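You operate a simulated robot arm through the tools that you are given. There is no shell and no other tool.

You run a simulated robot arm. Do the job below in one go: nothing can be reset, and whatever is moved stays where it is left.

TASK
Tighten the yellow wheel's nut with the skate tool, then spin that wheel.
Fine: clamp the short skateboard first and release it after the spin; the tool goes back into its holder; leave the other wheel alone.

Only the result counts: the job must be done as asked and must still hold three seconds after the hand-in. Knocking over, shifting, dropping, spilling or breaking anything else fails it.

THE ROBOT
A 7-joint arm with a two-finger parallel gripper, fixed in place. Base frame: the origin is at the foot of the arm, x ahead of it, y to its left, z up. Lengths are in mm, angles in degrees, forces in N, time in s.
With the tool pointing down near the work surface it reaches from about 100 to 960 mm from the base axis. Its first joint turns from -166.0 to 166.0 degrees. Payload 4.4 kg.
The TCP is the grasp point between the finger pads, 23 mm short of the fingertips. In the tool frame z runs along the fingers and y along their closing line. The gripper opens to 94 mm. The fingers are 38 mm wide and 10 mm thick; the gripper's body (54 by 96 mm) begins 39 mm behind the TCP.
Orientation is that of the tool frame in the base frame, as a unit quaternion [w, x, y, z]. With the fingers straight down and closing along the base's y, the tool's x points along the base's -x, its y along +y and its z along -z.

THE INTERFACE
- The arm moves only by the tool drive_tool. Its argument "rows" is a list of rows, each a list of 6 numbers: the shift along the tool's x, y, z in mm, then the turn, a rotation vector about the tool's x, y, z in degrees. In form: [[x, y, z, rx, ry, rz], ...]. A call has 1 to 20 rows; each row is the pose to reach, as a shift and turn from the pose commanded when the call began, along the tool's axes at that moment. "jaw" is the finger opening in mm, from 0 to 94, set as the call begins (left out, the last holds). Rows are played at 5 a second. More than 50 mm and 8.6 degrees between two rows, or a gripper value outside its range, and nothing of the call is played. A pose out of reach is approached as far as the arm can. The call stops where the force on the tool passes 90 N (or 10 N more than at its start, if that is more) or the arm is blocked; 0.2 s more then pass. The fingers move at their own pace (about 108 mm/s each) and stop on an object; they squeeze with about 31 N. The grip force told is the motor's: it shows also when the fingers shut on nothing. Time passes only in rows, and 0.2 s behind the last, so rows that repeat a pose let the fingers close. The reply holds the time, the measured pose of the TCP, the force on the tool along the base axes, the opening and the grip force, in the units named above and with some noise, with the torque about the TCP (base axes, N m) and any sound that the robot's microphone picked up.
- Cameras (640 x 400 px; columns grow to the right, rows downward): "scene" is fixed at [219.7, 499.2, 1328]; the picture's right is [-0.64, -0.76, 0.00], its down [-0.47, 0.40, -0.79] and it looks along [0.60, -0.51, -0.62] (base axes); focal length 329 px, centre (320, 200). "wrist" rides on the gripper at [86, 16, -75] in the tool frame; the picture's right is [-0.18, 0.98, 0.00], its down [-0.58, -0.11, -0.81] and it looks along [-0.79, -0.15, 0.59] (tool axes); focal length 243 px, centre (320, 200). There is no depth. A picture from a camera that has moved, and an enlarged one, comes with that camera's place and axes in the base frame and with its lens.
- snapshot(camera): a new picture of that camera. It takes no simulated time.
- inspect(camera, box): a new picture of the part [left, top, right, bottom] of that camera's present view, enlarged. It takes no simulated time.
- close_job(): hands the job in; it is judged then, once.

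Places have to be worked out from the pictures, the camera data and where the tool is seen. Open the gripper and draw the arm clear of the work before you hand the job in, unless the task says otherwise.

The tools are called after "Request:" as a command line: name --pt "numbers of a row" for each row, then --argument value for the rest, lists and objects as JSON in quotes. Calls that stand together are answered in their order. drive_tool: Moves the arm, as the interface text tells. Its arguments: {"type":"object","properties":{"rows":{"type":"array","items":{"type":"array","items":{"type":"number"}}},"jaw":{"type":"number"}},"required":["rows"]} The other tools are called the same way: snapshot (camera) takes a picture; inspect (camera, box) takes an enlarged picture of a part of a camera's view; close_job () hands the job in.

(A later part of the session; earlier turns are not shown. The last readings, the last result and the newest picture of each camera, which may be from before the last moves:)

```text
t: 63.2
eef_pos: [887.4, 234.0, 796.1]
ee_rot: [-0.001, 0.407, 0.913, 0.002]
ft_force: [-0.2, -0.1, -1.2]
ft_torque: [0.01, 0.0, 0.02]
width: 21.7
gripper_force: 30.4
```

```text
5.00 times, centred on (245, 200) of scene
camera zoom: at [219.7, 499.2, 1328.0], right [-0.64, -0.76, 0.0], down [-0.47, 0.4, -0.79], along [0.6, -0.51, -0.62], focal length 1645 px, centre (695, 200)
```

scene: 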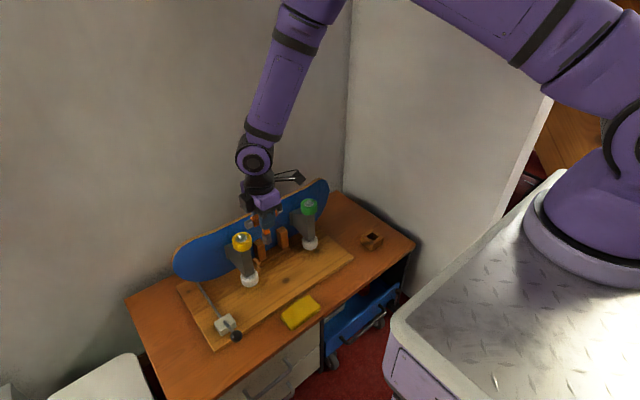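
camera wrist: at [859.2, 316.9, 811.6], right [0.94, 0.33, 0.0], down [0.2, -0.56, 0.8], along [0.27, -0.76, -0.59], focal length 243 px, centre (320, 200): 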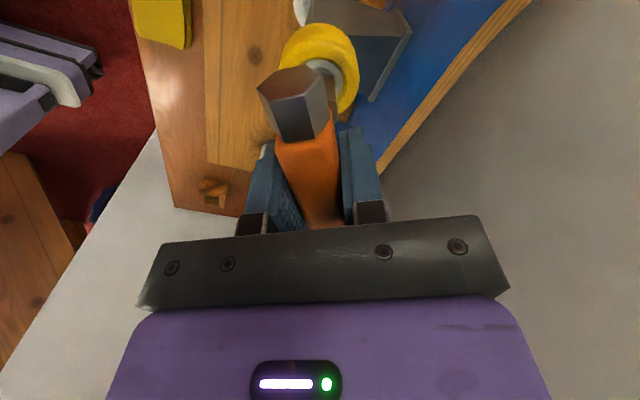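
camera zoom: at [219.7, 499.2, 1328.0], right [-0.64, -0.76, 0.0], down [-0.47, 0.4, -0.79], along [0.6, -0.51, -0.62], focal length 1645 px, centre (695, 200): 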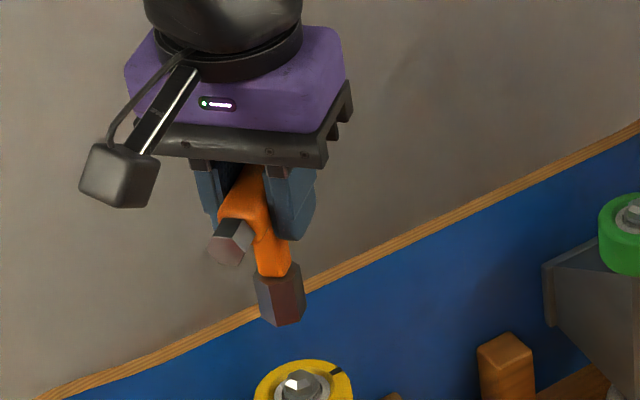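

The nut has visibly screwed down and its hex has turned. I take a closer look at the seat before going on.

Request:
inspect --camera "scene" --box '[233, 230, 253, 246]'

Request:
inspect --camera "wrist" --box '[290, 15, 350, 60]'

Request:
inspect --camera "scene" --box '[299, 196, 319, 212]'

```text
16.00 times, centred on (243, 238) of scene
camera zoom: at [219.7, 499.2, 1328.0], right [-0.64, -0.76, 0.0], down [-0.47, 0.4, -0.79], along [0.6, -0.51, -0.62], focal length 5264 px, centre (1552, -408)
```

zoom: 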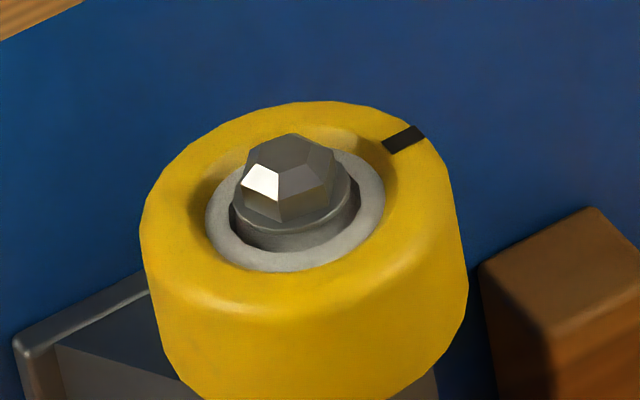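

```text
8.89 times, centred on (320, 38) of wrist
camera zoom: at [841.7, 310.0, 870.5], right [0.85, 0.52, 0.0], down [0.31, -0.51, 0.8], along [0.42, -0.69, -0.59], focal length 2157 px, centre (320, 1644)
```

zoom: 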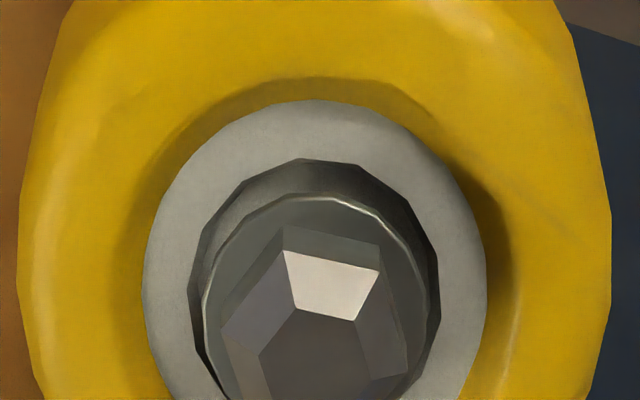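

```text
16.00 times, centred on (309, 204) of scene
camera zoom: at [219.7, 499.2, 1328.0], right [-0.64, -0.76, 0.0], down [-0.47, 0.4, -0.79], along [0.6, -0.51, -0.62], focal length 5264 px, centre (496, 136)
```

zoom: 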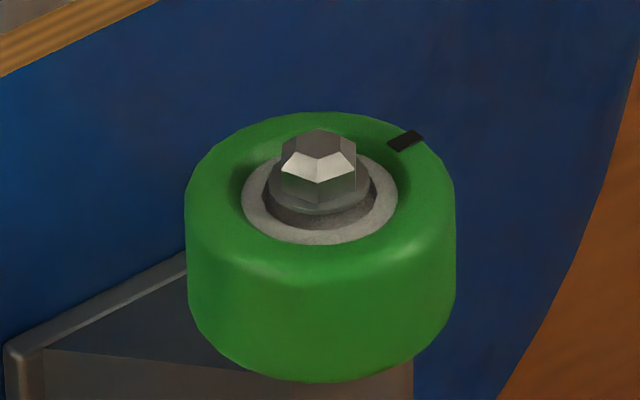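

Hex edges before and after show the nut turned about 128° and rests at its stop. Now I carry the tool back toward the holder, un-rotating the wrist by 138° on the way, to the pose above where I picked it up.

Request:
drive_tool --pt "-14.37 -21.81 -5 0 0 -7.667" --pt "-28.73 -43.61 -10 0 0 -15.333" --pt "-43.1 -65.42 -15 0 0 -23" --pt "-57.47 -87.22 -20 0 0 -30.667" --pt "-71.83 -109.03 -20 0 0 -38.333" --pt "-86.2 -130.83 -20 0 0 -46" --pt "-100.57 -152.64 -20 0 0 -53.667" --pt "-114.93 -174.44 -20 0 0 -61.333" --pt "-129.3 -196.25 -20 0 0 -69" --pt "-143.67 -218.06 -20 0 0 -76.667" --pt "-158.03 -239.86 -20 0 0 -84.333" --pt "-172.4 -261.67 -20 0 0 -92" --pt "-186.77 -283.47 -20 0 0 -99.667" --pt "-201.13 -305.28 -20 0 0 -107.333" --pt "-215.5 -327.08 -20 0 0 -115" --pt "-229.87 -348.89 -20 0 0 -122.667" --pt "-244.23 -370.69 -20 0 0 -130.333" --pt "-258.6 -392.5 -20 0 0 -138" --pt "-258.6 -392.5 -20 0 0 -138"

Request:
inspect --camera "wrist" --box '[240, 20, 400, 160]'

Request:
snapshot --camera "scene"

Request:
inspect --camera "wrist" --box '[295, 40, 355, 80]'

```text
t: 67.2
eef_pos: [772.5, -220.5, 815.4]
ee_rot: [-0.003, 0.708, -0.706, -0.001]
ft_force: [0.3, -0.3, -1.3]
ft_torque: [0.02, 0.0, 0.02]
width: 21.7
gripper_force: 31.3
```

```text
2.86 times, centred on (320, 90) of wrist
camera zoom: at [755.1, -308.0, 888.6], right [-0.98, 0.18, 0.0], down [0.11, 0.58, 0.81], along [0.15, 0.8, -0.59], focal length 693 px, centre (320, 514)
```

zoom: 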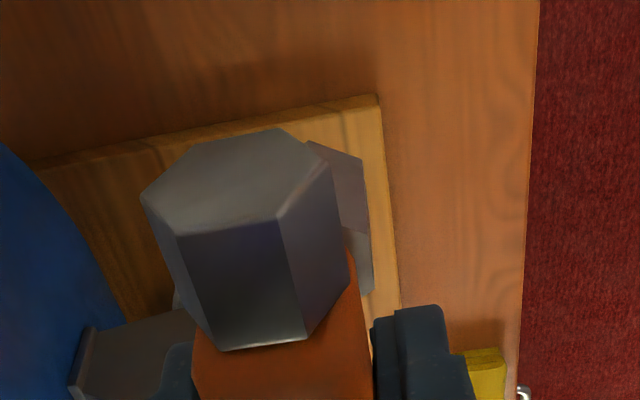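

```text
taken
```

scene: 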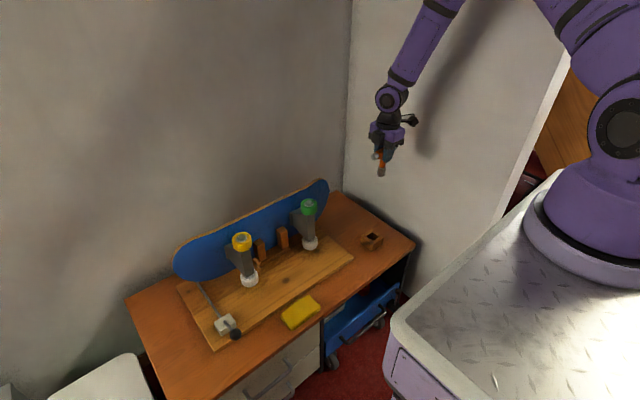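

```text
10.00 times, centred on (325, 60) of wrist
camera zoom: at [755.1, -308.0, 888.6], right [-0.98, 0.18, 0.0], down [0.11, 0.58, 0.81], along [0.15, 0.8, -0.59], focal length 2426 px, centre (270, 1600)
```

zoom: 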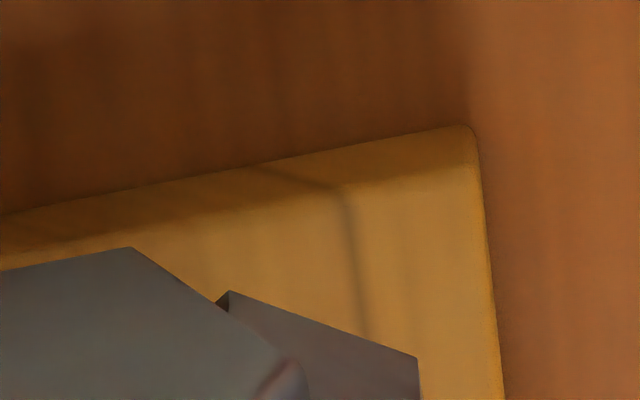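

The tool sits about 1 mm higher in the grip than before, otherwise unchanged. I descend to the same height I had right after lifting it (P0+120) to compare the holder's place in the view.

Request:
drive_tool --pt "0 0 45 0 0 0" --pt "0 0 90 0 0 0" --pt "0 0 135 0 0 0" --pt "0 0 175 0 0 0" --pt "0 0 191.3 0 0 0" --pt "0 0 191.3 0 0 0"

Request:
inspect --camera "wrist" --box '[220, 0, 440, 220]'

Request:
inspect --camera "scene" --box '[335, 165, 415, 265]'

```text
t: 68.6
eef_pos: [769.8, -220.5, 621.4]
ee_rot: [-0.003, 0.707, -0.707, -0.001]
ft_force: [-0.2, -0.5, -0.5]
ft_torque: [-0.02, 0.0, 0.02]
width: 21.7
gripper_force: 30.9
```

```text
1.82 times, centred on (330, 110) of wrist
camera zoom: at [753.6, -306.9, 695.7], right [-0.98, 0.18, 0.0], down [0.11, 0.58, 0.81], along [0.15, 0.8, -0.59], focal length 441 px, centre (302, 364)
```

zoom: 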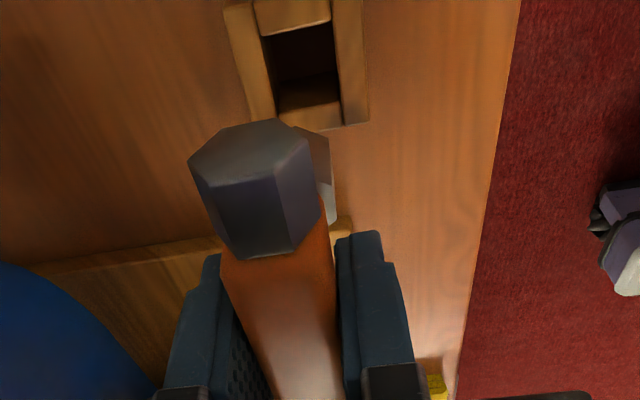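

```text
4.00 times, centred on (375, 215) of scene
camera zoom: at [219.7, 499.2, 1328.0], right [-0.64, -0.76, 0.0], down [-0.47, 0.4, -0.79], along [0.6, -0.51, -0.62], focal length 1316 px, centre (100, 140)
```

zoom: 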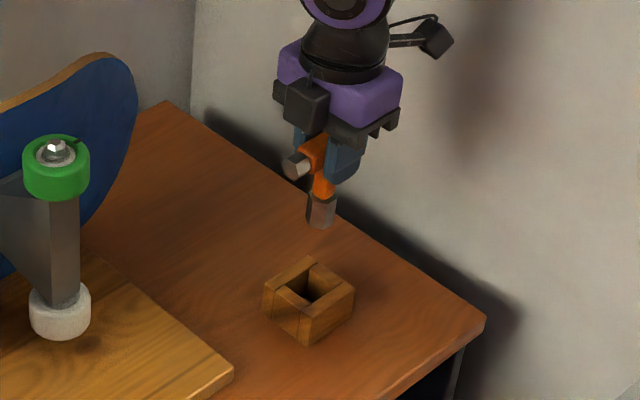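

The holder appears within about 1 mm of where it was. I trim 0.6 mm in -x and 0.4 mm in +y and lower the tool into the holder, slowing near the bottom.

Request:
drive_tool --pt "-0.4 0.6 30 0 0 0" --pt "-0.4 0.6 55 0 0 0" --pt "-0.4 0.6 75 0 0 0" --pt "-0.4 0.6 90 0 0 0" --pt "-0.4 0.6 102 0 0 0" --pt "-0.4 0.6 110 0 0 0"

Request:
inspect --camera "scene" --box '[335, 185, 415, 265]'

Request:
inspect --camera "wrist" --box '[220, 0, 440, 220]'

```text
t: 70.0
eef_pos: [769.4, -218.4, 513.7]
ee_rot: [-0.002, 0.707, -0.707, -0.002]
ft_force: [-0.1, 0.0, -0.9]
ft_torque: [-0.01, 0.02, 0.03]
width: 21.6
gripper_force: 30.8
```

```text
5.00 times, centred on (375, 225) of scene
camera zoom: at [219.7, 499.2, 1328.0], right [-0.64, -0.76, 0.0], down [-0.47, 0.4, -0.79], along [0.6, -0.51, -0.62], focal length 1645 px, centre (45, 75)
```

zoom: 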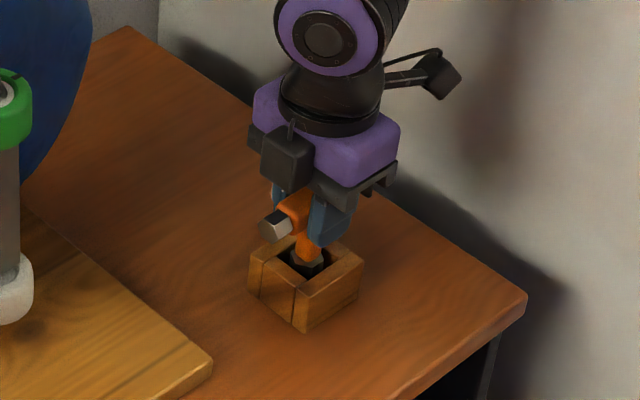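

```text
1.82 times, centred on (330, 110) of wrist
camera zoom: at [753.2, -305.4, 587.0], right [-0.98, 0.18, 0.0], down [0.11, 0.58, 0.81], along [0.15, 0.8, -0.59], focal length 441 px, centre (302, 364)
```

zoom: 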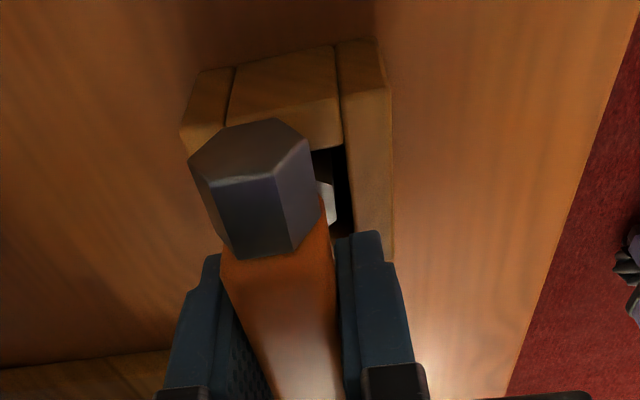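

The socket is well inside the holder with no contact force. I lower the last 10–11 mm in small steps until it touches the floor.

Request:
drive_tool --pt "0 0 4 0 0 0" --pt "0 0 8 0 0 0" --pt "0 0 10 0 0 0" --pt "0 0 11 0 0 0" --pt "0 0 11 0 0 0"

Request:
inspect --camera "scene" --box '[335, 185, 415, 265]'

```text
t: 71.2
eef_pos: [769.5, -218.4, 503.2]
ee_rot: [-0.002, 0.707, -0.707, -0.001]
ft_force: [-0.3, 0.6, -1.2]
ft_torque: [0.01, 0.03, 0.0]
width: 21.7
gripper_force: 30.7
```

```text
5.00 times, centred on (375, 225) of scene
camera zoom: at [219.7, 499.2, 1328.0], right [-0.64, -0.76, 0.0], down [-0.47, 0.4, -0.79], along [0.6, -0.51, -0.62], focal length 1645 px, centre (45, 75)
```

zoom: 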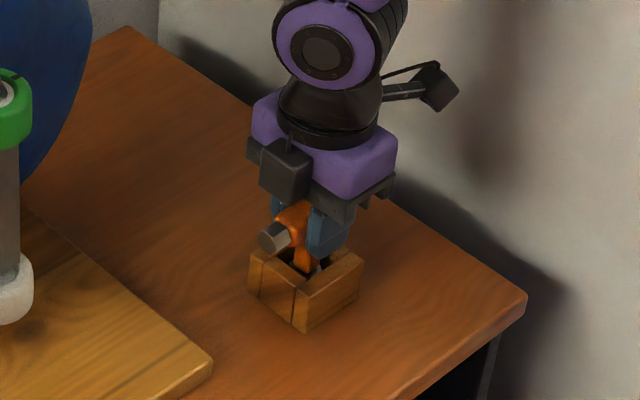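

Still hanging freely (-1.2 N is the tool's weight). I lower in half-millimetre steps until it bears on the holder floor.

Request:
drive_tool --pt "0 0 0.7 0 0 0" --pt "0 0 1.4 0 0 0" --pt "0 0 2 0 0 0" --pt "0 0 2 0 0 0"

```text
t: 72.2
eef_pos: [771.3, -218.5, 501.6]
ee_rot: [-0.003, 0.707, -0.707, 0.0]
ft_force: [-5.2, 2.8, 28.9]
ft_torque: [-0.1, 0.27, -0.03]
width: 21.7
gripper_force: 31.2
```

It is on the floor of the holder (29 N). I ease up 2 mm to unload and open the jaw to release it.

Request:
drive_tool --pt "0 0 -1 0 0 0" --pt "0 0 -1.8 0 0 0" --pt "0 0 -1.8 0 0 0"

Request:
drive_tool --pt "0 0 0 0 0 0" --pt "0 0 0 0 0 0" --pt "0 0 0 0 0 0" --jaw 60

Request:
inspect --camera "scene" --box '[335, 185, 415, 265]'

Request:
inspect --camera "wrist" --box '[220, 0, 440, 220]'

```text
t: 73.0
eef_pos: [768.9, -218.8, 502.1]
ee_rot: [-0.001, 0.707, -0.707, -0.002]
ft_force: [0.0, -0.4, -1.0]
ft_torque: [0.0, 0.01, -0.02]
width: 21.8
gripper_force: 31.2
```

```text
t: 73.8
eef_pos: [769.8, -219.1, 501.6]
ee_rot: [-0.003, 0.707, -0.707, -0.001]
ft_force: [0.1, 0.0, -0.6]
ft_torque: [-0.01, -0.01, -0.02]
width: 60.1
gripper_force: 0.0
```

```text
5.00 times, centred on (375, 225) of scene
camera zoom: at [219.7, 499.2, 1328.0], right [-0.64, -0.76, 0.0], down [-0.47, 0.4, -0.79], along [0.6, -0.51, -0.62], focal length 1645 px, centre (45, 75)
```

zoom: 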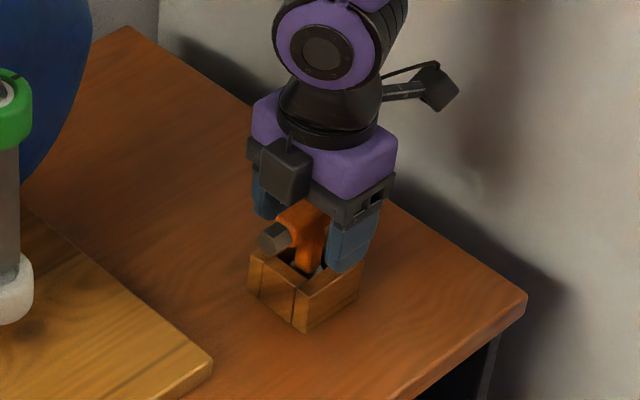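

```text
1.82 times, centred on (330, 110) of wrist
camera zoom: at [753.5, -305.6, 575.5], right [-0.98, 0.18, 0.0], down [0.11, 0.58, 0.81], along [0.15, 0.8, -0.59], focal length 441 px, centre (302, 364)
```

zoom: 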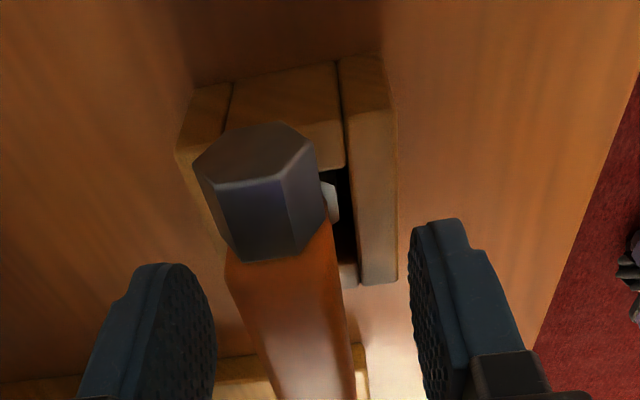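

The tool stands in its holder, released. I rise straight up with the fingers open and check it stays put.

Request:
drive_tool --pt "0 0 -10 0 0 0" --pt "0 0 -40 0 0 0" --pt "0 0 -85 0 0 0" --pt "0 0 -130 0 0 0" --pt "0 0 -175 0 0 0" --pt "0 0 -175 0 0 0" --jaw 80

Request:
inspect --camera "scene" --box '[335, 205, 415, 265]'

Request:
inspect --camera "scene" --box '[210, 220, 290, 290]'

Request:
inspect --camera "scene" --box '[233, 230, 253, 246]'

```text
t: 75.2
eef_pos: [773.1, -220.7, 677.5]
ee_rot: [-0.002, 0.707, -0.707, -0.001]
ft_force: [-0.7, 0.6, -0.4]
ft_torque: [0.03, 0.02, -0.03]
width: 79.8
gripper_force: 0.1
```

```text
6.67 times, centred on (375, 235) of scene
camera zoom: at [219.7, 499.2, 1328.0], right [-0.64, -0.76, 0.0], down [-0.47, 0.4, -0.79], along [0.6, -0.51, -0.62], focal length 2193 px, centre (-47, -33)
```

zoom: 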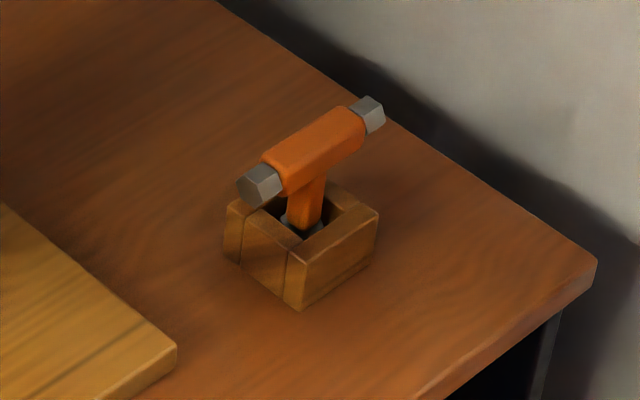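

```text
5.71 times, centred on (250, 255) of scene
camera zoom: at [219.7, 499.2, 1328.0], right [-0.64, -0.76, 0.0], down [-0.47, 0.4, -0.79], along [0.6, -0.51, -0.62], focal length 1880 px, centre (720, -114)
```

zoom: 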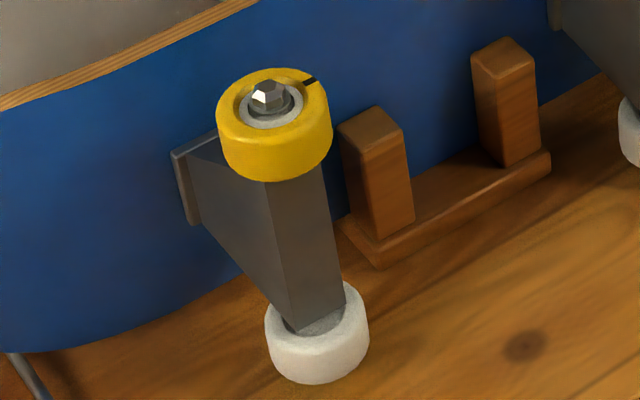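

```text
16.00 times, centred on (243, 238) of scene
camera zoom: at [219.7, 499.2, 1328.0], right [-0.64, -0.76, 0.0], down [-0.47, 0.4, -0.79], along [0.6, -0.51, -0.62], focal length 5264 px, centre (1552, -408)
```

zoom: 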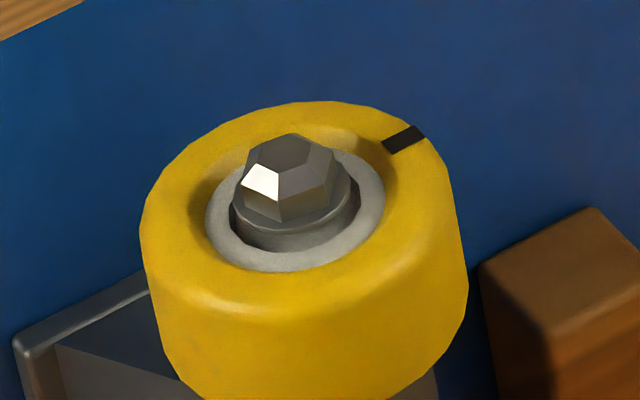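

The tool is back exactly as it was, and the nut hasn't moved in the 12 s since. Now I go to the robot side of the yellow wheel with closed fingers, to spin it with a tangential swipe; first I position beside it.

Request:
drive_tool --pt "0 0 -40 0 0 0" --pt "0 0 -80 0 0 0" --pt "-45 -3 -80 0 0 0" --pt "-90 -6 -80 0 0 0" --pt "-135 -9 -80 0 0 0" --pt "-180 -12 -80 0 0 0" --pt "-225 -15 -80 0 0 0" --pt "-270 -18 -80 0 0 0" --pt "-315 -21 -80 0 0 0" --pt "-360 -24 -80 0 0 0" --pt "-405 -26 -80 0 0 0" --pt "-453 -27 -80 0 0 0" --pt "-453 -27 -45 0 0 0" --pt "-453 -27 -10 0 0 0" --pt "-453 -27 20 0 0 0" --pt "-453 -27 20 0 0 0" --jaw 0

Request:
snapshot --camera "wrist"

Request:
inspect --camera "scene" --box '[200, 190, 300, 280]'

```text
t: 78.6
eef_pos: [794.6, 232.2, 658.9]
ee_rot: [-0.003, 0.708, -0.706, -0.002]
ft_force: [1.2, 0.4, 0.1]
ft_torque: [-0.01, -0.01, 0.0]
width: 0.2
gripper_force: 30.8
```

```text
taken
camera wrist: at [778.6, 145.6, 732.3], right [-0.98, 0.18, 0.0], down [0.11, 0.58, 0.81], along [0.15, 0.8, -0.59], focal length 243 px, centre (320, 200)
```

wrist: 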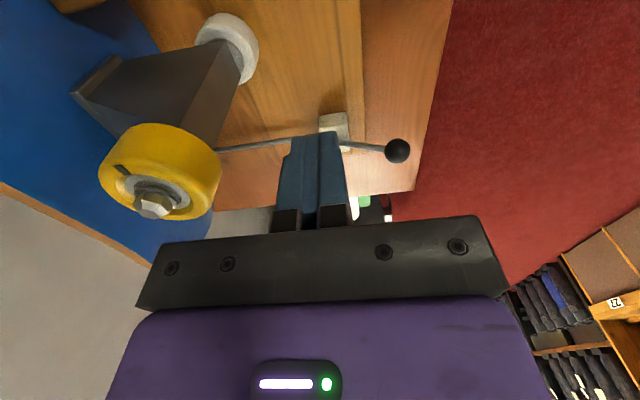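

```text
4.44 times, centred on (250, 235) of scene
camera zoom: at [219.7, 499.2, 1328.0], right [-0.64, -0.76, 0.0], down [-0.47, 0.4, -0.79], along [0.6, -0.51, -0.62], focal length 1462 px, centre (631, 44)
```

zoom: 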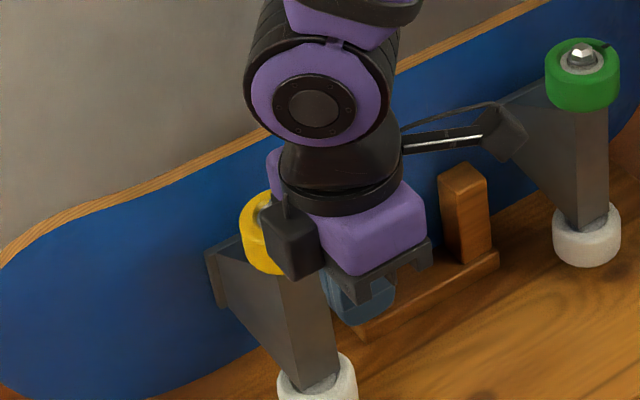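

I enlarge the wrist view to gauge the wheel's edge relative to the closed fingers.

Request:
inspect --camera "wrist" --box '[80, 100, 260, 240]'

```text
2.86 times, centred on (170, 170) of wrist
camera zoom: at [778.6, 145.6, 732.3], right [-0.98, 0.18, 0.0], down [0.11, 0.58, 0.81], along [0.15, 0.8, -0.59], focal length 693 px, centre (749, 286)
```

zoom: 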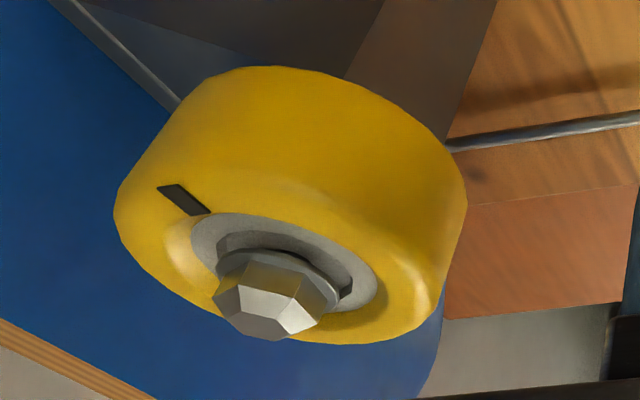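

The wheel's radius works out to about 26 mm, so its near edge is around x=861. I approach in +x toward the rim and feel for first contact.

Request:
drive_tool --pt "0 -25 0 0 0 0" --pt "0 -46 0 0 0 0" --pt "0 -48 0 0 0 0" --pt "0 -50 0 0 0 0"

Request:
drive_tool --pt "0 -1 0 0 0 0" --pt "0 -2 0 0 0 0" --pt "0 -3 0 0 0 0"

```text
t: 79.6
eef_pos: [845.9, 232.6, 658.2]
ee_rot: [0.003, -0.707, 0.707, 0.001]
ft_force: [-0.6, 0.0, 0.2]
ft_torque: [0.03, 0.01, -0.04]
width: 0.0
gripper_force: 31.2
```

```text
t: 80.4
eef_pos: [849.6, 234.2, 659.3]
ee_rot: [0.003, -0.707, 0.707, 0.001]
ft_force: [-0.8, 0.0, 0.0]
ft_torque: [-0.01, -0.03, 0.01]
width: 0.0
gripper_force: 31.3
```

No contact yet at x≈849. I step on in 1 mm increments.

Request:
drive_tool --pt "0 -1 0 0 0 0" --pt "0 -2 0 0 0 0"

Request:
drive_tool --pt "0 -1 0 0 0 0" --pt "0 -2 0 0 0 0"

Request:
inspect --camera "scene" --box '[215, 215, 275, 265]'

Request:
inspect --camera "wrist" --box '[180, 60, 360, 220]'

```text
t: 81.0
eef_pos: [851.0, 233.2, 658.9]
ee_rot: [0.002, -0.707, 0.708, 0.003]
ft_force: [-6.5, -0.3, 3.0]
ft_torque: [-0.02, 0.09, 0.01]
width: 0.0
gripper_force: 31.0
```

```text
t: 81.6
eef_pos: [850.9, 234.2, 659.8]
ee_rot: [-0.002, 0.707, -0.707, -0.003]
ft_force: [-21.0, 0.9, 8.1]
ft_torque: [0.02, 0.4, 0.02]
width: 0.0
gripper_force: 30.9
```

```text
8.00 times, centred on (245, 240) of scene
camera zoom: at [219.7, 499.2, 1328.0], right [-0.64, -0.76, 0.0], down [-0.47, 0.4, -0.79], along [0.6, -0.51, -0.62], focal length 2632 px, centre (920, -120)
```

zoom: 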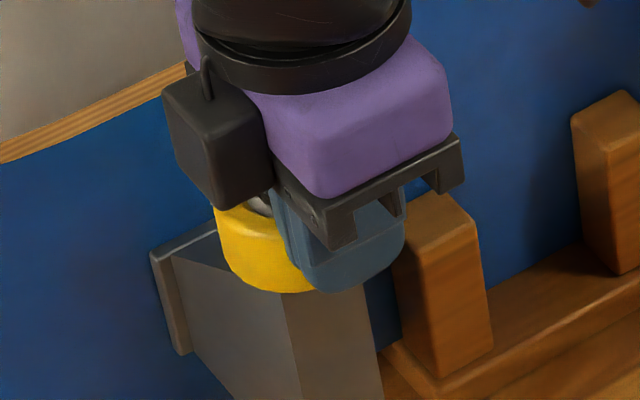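

```text
2.50 times, centred on (270, 140) of wrist
camera zoom: at [835.5, 147.1, 732.8], right [-0.98, 0.18, 0.0], down [0.11, 0.58, 0.81], along [0.15, 0.8, -0.59], focal length 606 px, centre (445, 350)
```

zoom: 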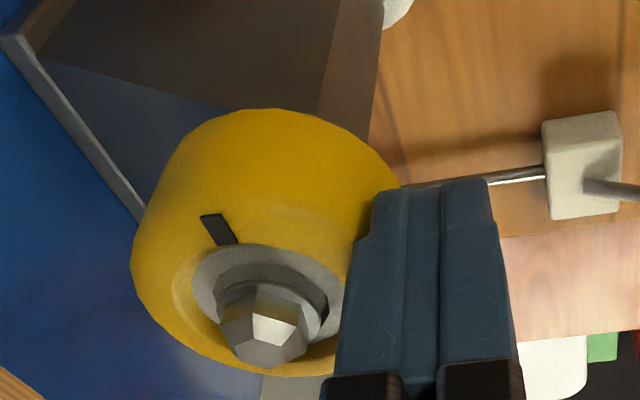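

Contact with the rim is found (6 N, then 21 N one step later). I back off, go to the -y side, and swipe along the rim toward +y at full speed with about 1 mm of interference, spinning the wheel clockwise.

Request:
drive_tool --pt "0 8 -3 0 0 0" --pt "35 8 -3 0 0 0" --pt "68 8 -3 0 0 0" --pt "68 0.8 -3 0 0 0" --pt "20 0.8 -3 0 0 0" --pt "-29 0.8 -3 0 0 0" --pt "-70 0.8 -3 0 0 0" --pt "-70 15 -3 0 0 0"

Request:
inspect --camera "scene" --box '[215, 215, 275, 265]'

Request:
snapshot --camera "wrist"

```text
t: 83.4
eef_pos: [838.8, 304.0, 661.4]
ee_rot: [0.004, -0.707, 0.707, 0.001]
ft_force: [0.8, 0.3, 0.1]
ft_torque: [0.02, 0.05, 0.0]
width: 0.0
gripper_force: 30.8
```

```text
8.00 times, centred on (245, 240) of scene
camera zoom: at [219.7, 499.2, 1328.0], right [-0.64, -0.76, 0.0], down [-0.47, 0.4, -0.79], along [0.6, -0.51, -0.62], focal length 2632 px, centre (920, -120)
```

zoom: 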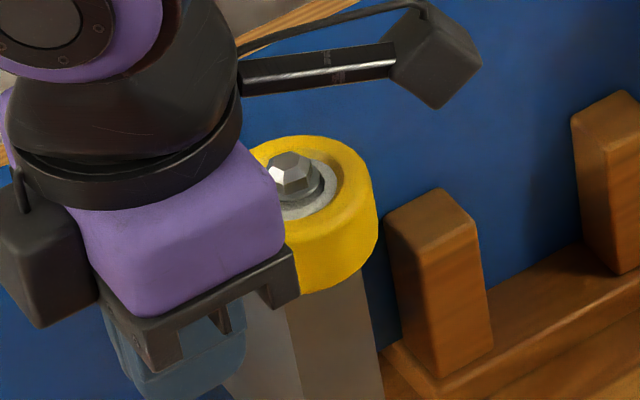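

```text
taken
camera wrist: at [822.9, 216.4, 735.5], right [-0.98, 0.18, 0.0], down [0.11, 0.58, 0.81], along [0.15, 0.8, -0.59], focal length 243 px, centre (320, 200)
```

wrist: 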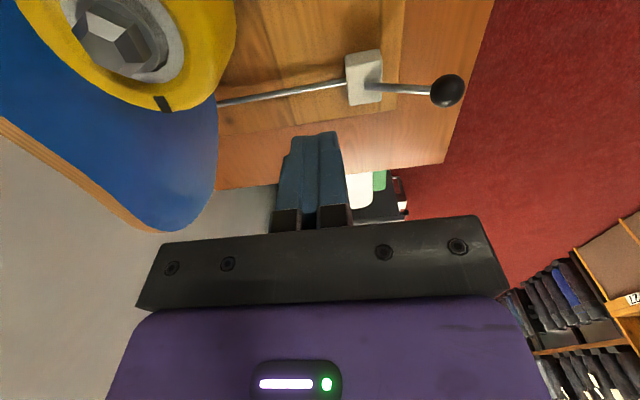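

The mark has moved to the other side of the wheel. I wait a moment and look again to see whether it is still turning.

Request:
drive_tool --pt "0 0 0 0 0 0"

Request:
snapshot --camera "wrist"

Request:
drive_tool --pt "0 0 0 0 0 0" --pt "0 0 0 0 0 0" --pt "0 0 0 0 0 0"

Request:
snapshot --camera "wrist"

```text
t: 83.8
eef_pos: [838.7, 303.3, 661.8]
ee_rot: [0.003, -0.707, 0.707, 0.002]
ft_force: [-0.1, -0.1, 1.0]
ft_torque: [-0.02, -0.01, -0.01]
width: 0.1
gripper_force: 31.2
```

```text
taken
camera wrist: at [822.8, 216.4, 735.7], right [-0.98, 0.18, 0.0], down [0.11, 0.58, 0.81], along [0.15, 0.8, -0.59], focal length 243 px, centre (320, 200)
```

wrist: 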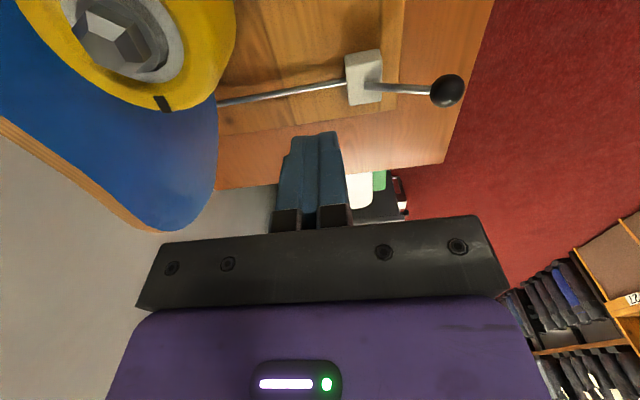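

```text
t: 84.6
eef_pos: [839.6, 303.3, 661.9]
ee_rot: [-0.003, 0.708, -0.707, -0.001]
ft_force: [0.6, -0.4, 0.3]
ft_torque: [0.0, -0.02, 0.02]
width: 0.3
gripper_force: 31.4
```

```text
taken
camera wrist: at [822.9, 216.1, 735.7], right [-0.98, 0.18, 0.0], down [0.11, 0.58, 0.81], along [0.15, 0.8, -0.59], focal length 243 px, centre (320, 200)
```

wrist: 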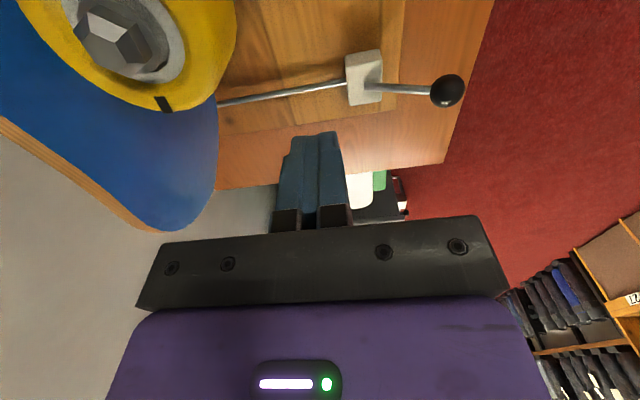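

The wheel turned about 168° and stopped — it is well damped. I repeat the swipe twice more in one go, with the return strokes held clear of the rim.

Request:
drive_tool --pt "46 0 0 0 0 0" --pt "92 0 0 0 0 0" --pt "138 0 0 0 0 0" --pt "138 -14.4 0 0 0 0" --pt "90 -14.4 0 0 0 0" --pt "41 -14.4 0 0 0 0" --pt "0 -14.4 0 0 0 0" --pt "0 0 0 0 0 0" --pt "46 0 0 0 0 0" --pt "92 0 0 0 0 0" --pt "138 0 0 0 0 0" --pt "138 -14.4 0 0 0 0" --pt "90 -14.4 0 0 0 0" --pt "41 -14.4 0 0 0 0" --pt "0 -14.4 0 0 0 0" --pt "0 0 0 0 0 0"

Request:
snapshot --camera "wrist"

Request:
snapshot --camera "scene"

```text
t: 88.0
eef_pos: [839.2, 304.3, 662.9]
ee_rot: [0.002, -0.707, 0.707, 0.001]
ft_force: [0.2, 0.3, 0.0]
ft_torque: [0.0, 0.04, -0.02]
width: 0.2
gripper_force: 31.0
```

```text
taken
camera wrist: at [822.4, 216.6, 735.5], right [-0.98, 0.18, 0.0], down [0.11, 0.58, 0.81], along [0.15, 0.8, -0.59], focal length 243 px, centre (320, 200)
```

wrist: 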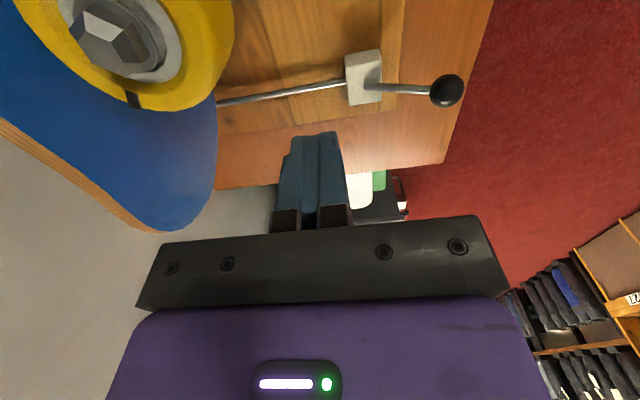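

```text
taken
```

scene: 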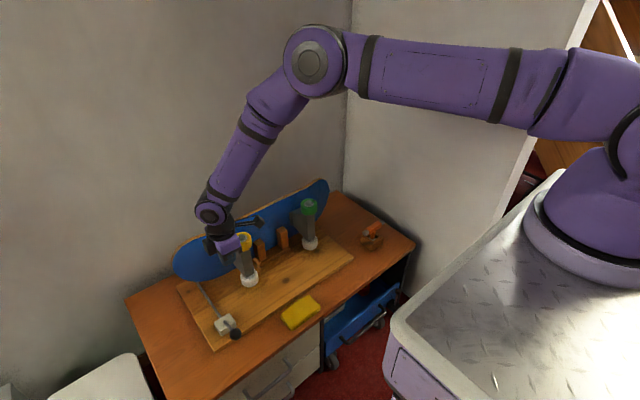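

The mark shows about 390° more over two swipes (some 557° in all). I add two more swipes for good measure.

Request:
drive_tool --pt "46 0 0 0 0 0" --pt "92 0 0 0 0 0" --pt "138 0 0 0 0 0" --pt "138 -14.4 0 0 0 0" --pt "90 -14.4 0 0 0 0" --pt "41 -14.4 0 0 0 0" --pt "0 -14.4 0 0 0 0" --pt "0 0 0 0 0 0" --pt "46 0 0 0 0 0" --pt "92 0 0 0 0 0" --pt "138 0 0 0 0 0" --pt "138 -14.4 0 0 0 0" --pt "90 -14.4 0 0 0 0" --pt "41 -14.4 0 0 0 0" --pt "0 -14.4 0 0 0 0" --pt "0 0 0 0 0 0"

Request:
snapshot --camera "wrist"

Request:
inspect --camera "scene" --box '[215, 215, 275, 265]'

```text
t: 91.4
eef_pos: [839.0, 304.1, 660.7]
ee_rot: [-0.003, 0.707, -0.707, -0.001]
ft_force: [0.3, -0.3, 0.6]
ft_torque: [0.02, 0.04, 0.03]
width: 0.0
gripper_force: 31.7
```

```text
taken
camera wrist: at [822.7, 217.1, 734.2], right [-0.98, 0.18, 0.0], down [0.11, 0.58, 0.81], along [0.15, 0.8, -0.59], focal length 243 px, centre (320, 200)
```

wrist: 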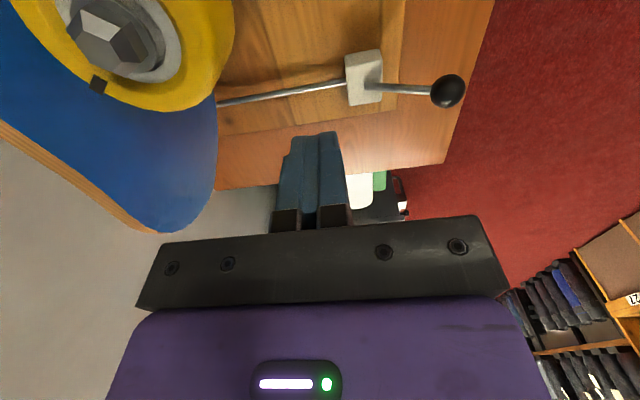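

```text
8.00 times, centred on (245, 240) of scene
camera zoom: at [219.7, 499.2, 1328.0], right [-0.64, -0.76, 0.0], down [-0.47, 0.4, -0.79], along [0.6, -0.51, -0.62], focal length 2632 px, centre (920, -120)
```

zoom: 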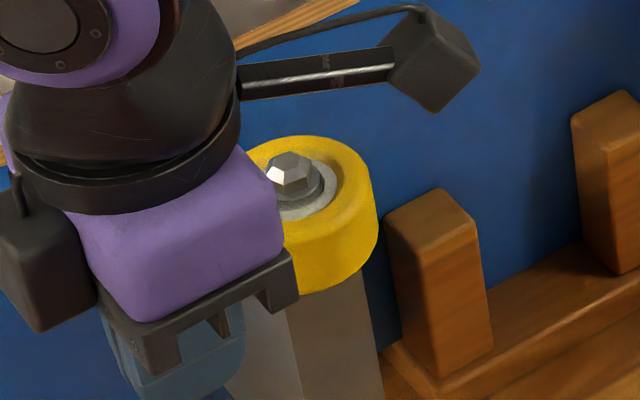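

The nut is unchanged and the mark advanced again. To be certain each swipe truly gives about half a turn, I do one single swipe and compare the mark.

Request:
drive_tool --pt "46 0 0 0 0 0" --pt "92 0 0 0 0 0" --pt "138 0 0 0 0 0" --pt "138 -14.4 0 0 0 0" --pt "90 -14.4 0 0 0 0" --pt "41 -14.4 0 0 0 0" --pt "0 -14.4 0 0 0 0" --pt "0 0 0 0 0 0"

Request:
snapshot --camera "wrist"

Request:
inspect --camera "scene" --box '[215, 215, 275, 265]'

```text
t: 93.2
eef_pos: [836.8, 304.3, 661.9]
ee_rot: [-0.002, 0.707, -0.707, -0.001]
ft_force: [-0.1, -1.2, 0.1]
ft_torque: [0.04, 0.0, -0.01]
width: 0.0
gripper_force: 31.2
```

```text
taken
camera wrist: at [820.5, 217.0, 735.5], right [-0.98, 0.18, 0.0], down [0.11, 0.58, 0.81], along [0.15, 0.8, -0.59], focal length 243 px, centre (320, 200)
```

wrist: 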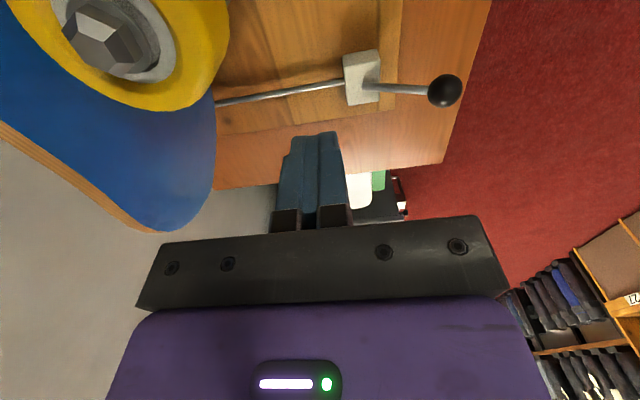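

```text
8.00 times, centred on (245, 240) of scene
camera zoom: at [219.7, 499.2, 1328.0], right [-0.64, -0.76, 0.0], down [-0.47, 0.4, -0.79], along [0.6, -0.51, -0.62], focal length 2632 px, centre (920, -120)
```

zoom: 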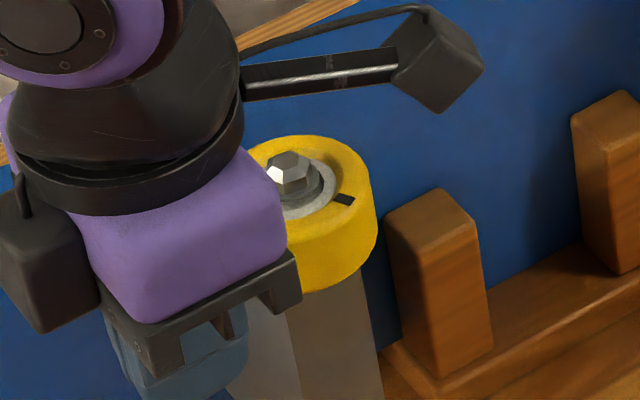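

Confirmed: a single swipe moves the mark to the opposite side (about 190°), so the wheel has spun over three turns. Now I retreat upward and go above the clamp's ball, turning the gripper back so it closes along y.

Request:
drive_tool --pt "0 5 -45 0 0 0" --pt "0 20 -80 0 0 8" --pt "-7 35 -90 0 0 16" --pt "-14 50 -90 0 0 24" --pt "-21 65 -90 0 0 32" --pt "-28 78 -90 0 0 40" --pt "-35 90 -90 0 0 48" --pt "-42 100 -90 0 0 56" --pt "-50 108 -90 0 0 64" --pt "-58 115 -90 0 0 72" --pt "-66 121 -80 0 0 80" --pt "-66 121 -50 0 0 88" --pt "-66 121 -10 0 0 90" --pt "-66 121 35 0 0 90" --pt "-66 121 80 0 0 90" --pt "-66 121 80 0 0 90" --jaw 94

Request:
snapshot --camera "wrist"

Request:
inspect --camera "scene" --box '[210, 210, 310, 300]'

```text
t: 96.6
eef_pos: [716.2, 370.4, 580.8]
ee_rot: [0.001, 0.0, 1.0, 0.003]
ft_force: [-0.5, 0.8, -0.2]
ft_torque: [0.0, -0.03, -0.01]
width: 94.1
gripper_force: 0.1
```

```text
taken
camera wrist: at [629.2, 386.6, 655.4], right [0.18, 0.98, 0.01], down [0.58, -0.11, 0.81], along [0.79, -0.14, -0.59], focal length 243 px, centre (320, 200)
```

wrist: 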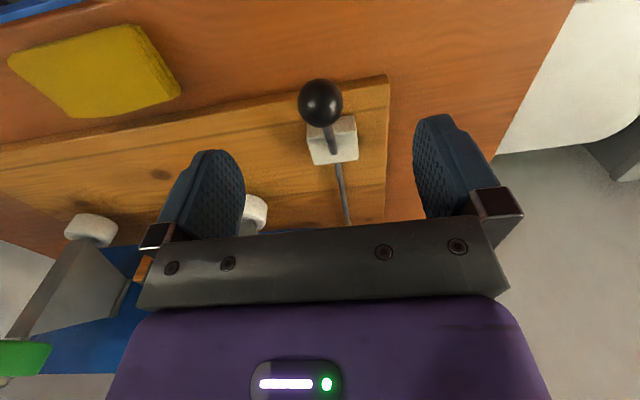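

```text
4.44 times, centred on (260, 255) of scene
camera zoom: at [219.7, 499.2, 1328.0], right [-0.64, -0.76, 0.0], down [-0.47, 0.4, -0.79], along [0.6, -0.51, -0.62], focal length 1462 px, centre (587, -44)
```

zoom: 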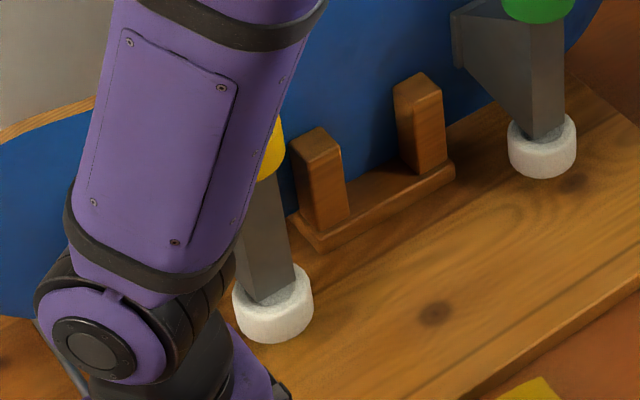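

The ball is at about (722, 369, 502), below and between the open fingers. I go down around it and grip it.

Request:
drive_tool --pt "-4 -1 30 0 0 0" --pt "-4 -1 60 0 0 0" --pt "-4 -1 78 0 0 0" --pt "-4 -1 78 0 0 0"

Request:
inspect --camera "wrist" --box '[220, 90, 420, 230]'

Request:
drive_tool --pt "0 0 0 0 0 0" --pt "0 0 0 0 0 0" --pt "0 0 0 0 0 0" --pt "0 0 0 0 0 0" --jaw 15

Request:
inspect --camera "wrist" --box '[220, 90, 420, 230]'

```text
t: 97.6
eef_pos: [720.8, 370.0, 503.6]
ee_rot: [0.001, -0.001, 1.0, 0.002]
ft_force: [-0.6, 0.0, -0.3]
ft_torque: [0.01, 0.04, 0.03]
width: 93.7
gripper_force: 0.1
```

```text
2.86 times, centred on (320, 160) of wrist
camera zoom: at [634.1, 385.7, 577.2], right [0.18, 0.98, 0.01], down [0.58, -0.11, 0.81], along [0.79, -0.14, -0.59], focal length 693 px, centre (320, 314)
```

zoom: 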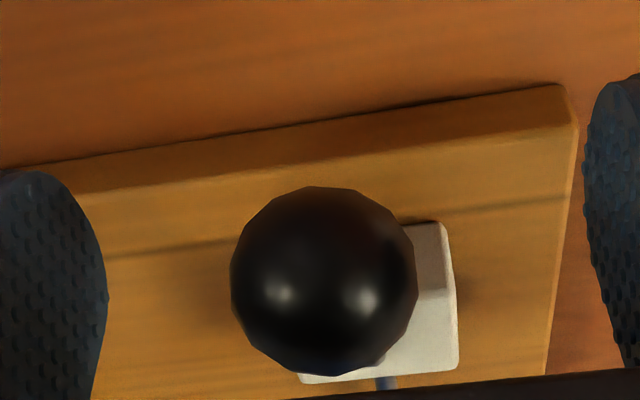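

```text
t: 98.6
eef_pos: [719.8, 369.6, 502.7]
ee_rot: [0.001, 0.0, 1.0, 0.002]
ft_force: [0.7, 3.7, -2.3]
ft_torque: [0.0, 0.05, -0.01]
width: 31.0
gripper_force: 45.5
```

```text
2.86 times, centred on (320, 160) of wrist
camera zoom: at [634.0, 385.9, 577.3], right [0.18, 0.98, 0.01], down [0.58, -0.11, 0.81], along [0.79, -0.14, -0.59], focal length 693 px, centre (320, 314)
```

zoom: 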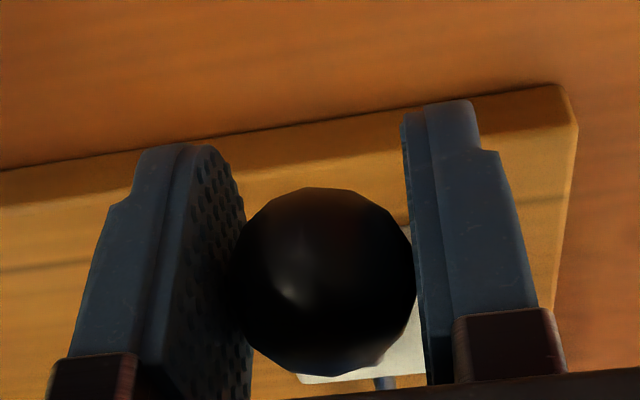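

The ball is gripped. Refitting the lever's arc (pivot ≈ (808, 456), radius ≈ 101 mm), I start swinging it back up toward the upright position.

Request:
drive_tool --pt "-2.8 0 -4.5 0 0 0" --pt "-5.6 0 -8.9 0 0 0" --pt "-8.2 0 -12.5 0 0 0" --pt "-10.9 0 -15.9 0 0 0"

```text
t: 99.6
eef_pos: [730.2, 369.7, 520.5]
ee_rot: [-0.001, -0.001, 1.0, 0.002]
ft_force: [-20.9, 13.8, -4.2]
ft_torque: [-0.01, 1.15, 0.08]
width: 30.9
gripper_force: 44.3
```

The lever follows with about 20 N. I continue along the arc to about 20° from upright.

Request:
drive_tool --pt "-3 0.5 -3.3 0 0 0" --pt "-6 0.8 -6.5 0 0 0" --pt "-12.5 0.8 -12.5 0 0 0" --pt "-19.5 0.8 -17.8 0 0 0" --pt "-26.9 0.8 -22.6 0 0 0" --pt "-34.7 0.8 -26.6 0 0 0" --pt "-42.9 0.8 -30 0 0 0"

Request:
inspect --camera "wrist" --box '[220, 90, 420, 230]'

```text
t: 101.2
eef_pos: [777.9, 369.9, 552.7]
ee_rot: [0.003, 0.0, 1.0, 0.003]
ft_force: [-1.5, 16.7, -0.8]
ft_torque: [0.09, 0.09, -0.29]
width: 31.5
gripper_force: 44.7
```

```text
2.86 times, centred on (320, 160) of wrist
camera zoom: at [690.6, 385.9, 626.3], right [0.18, 0.98, 0.01], down [0.58, -0.12, 0.81], along [0.8, -0.14, -0.59], focal length 693 px, centre (320, 314)
```

zoom: 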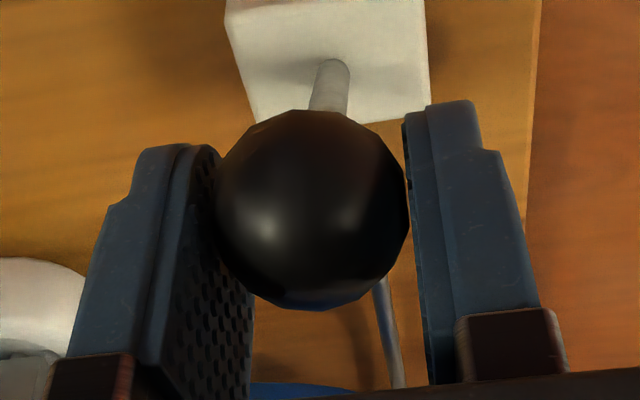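

The ball lagged about 12 mm in the pads (ball ≈ (766, 371, 551)). I open, re-centre on it, and grip again.

Request:
drive_tool --pt "0 0 0 0 0 0" --pt "0 0 0 0 0 0" --pt "7 -0.8 1 0 0 0" --pt "14 -0.8 2 0 0 0" --pt "14 -0.8 2 0 0 0" --jaw 60

Request:
drive_tool --pt "0 0 0 0 0 0" --pt "0 0 0 0 0 0" --pt "0 0 0 0 0 0" --jaw 15

Request:
inspect --camera "wrist" --box '[220, 90, 420, 230]'

```text
t: 102.4
eef_pos: [761.4, 368.9, 548.6]
ee_rot: [0.0, 0.0, 1.0, 0.002]
ft_force: [0.9, 0.0, 0.2]
ft_torque: [0.01, 0.02, 0.03]
width: 60.0
gripper_force: 0.0
```

```text
t: 103.2
eef_pos: [761.2, 370.1, 549.4]
ee_rot: [0.001, -0.001, 1.0, 0.004]
ft_force: [1.7, 13.4, -5.0]
ft_torque: [-0.02, -0.01, 0.08]
width: 31.1
gripper_force: 45.2
```

```text
2.86 times, centred on (320, 160) of wrist
camera zoom: at [674.1, 385.8, 622.9], right [0.18, 0.98, 0.01], down [0.58, -0.11, 0.81], along [0.79, -0.14, -0.59], focal length 693 px, centre (320, 314)
```

zoom: 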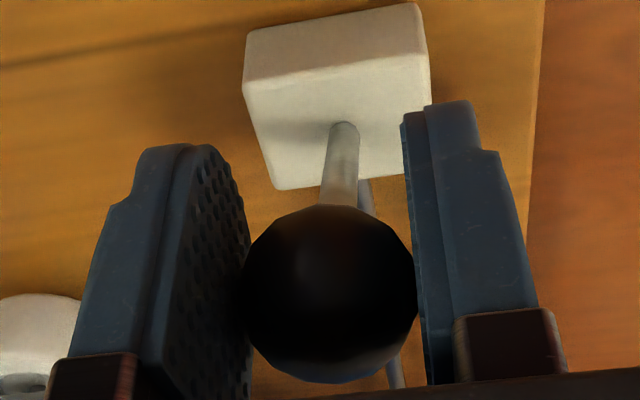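

Re-gripped. I continue the arc to the upright stop.

Request:
drive_tool --pt "-3.5 -0.5 -1.1 0 0 0" --pt "-7 -1 -2.2 0 0 0" --pt "-11.2 -1 -3.6 0 0 0" --pt "-15.4 -1 -4.9 0 0 0" --pt "-19.7 -1 -5.9 0 0 0" --pt "-24 -1 -6.8 0 0 0"

Request:
inspect --camera "wrist" --box '[220, 90, 420, 230]'

```text
t: 104.6
eef_pos: [783.9, 370.7, 557.4]
ee_rot: [0.001, -0.001, 1.0, 0.003]
ft_force: [-14.9, 37.2, -8.6]
ft_torque: [0.0, 1.31, 0.21]
width: 31.2
gripper_force: 44.6
```

```text
2.86 times, centred on (320, 160) of wrist
camera zoom: at [697.1, 385.6, 630.1], right [0.18, 0.98, 0.01], down [0.58, -0.11, 0.81], along [0.79, -0.14, -0.59], focal length 693 px, centre (320, 314)
```

zoom: 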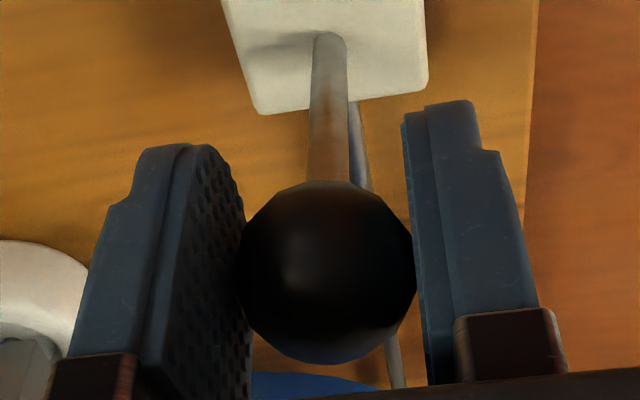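

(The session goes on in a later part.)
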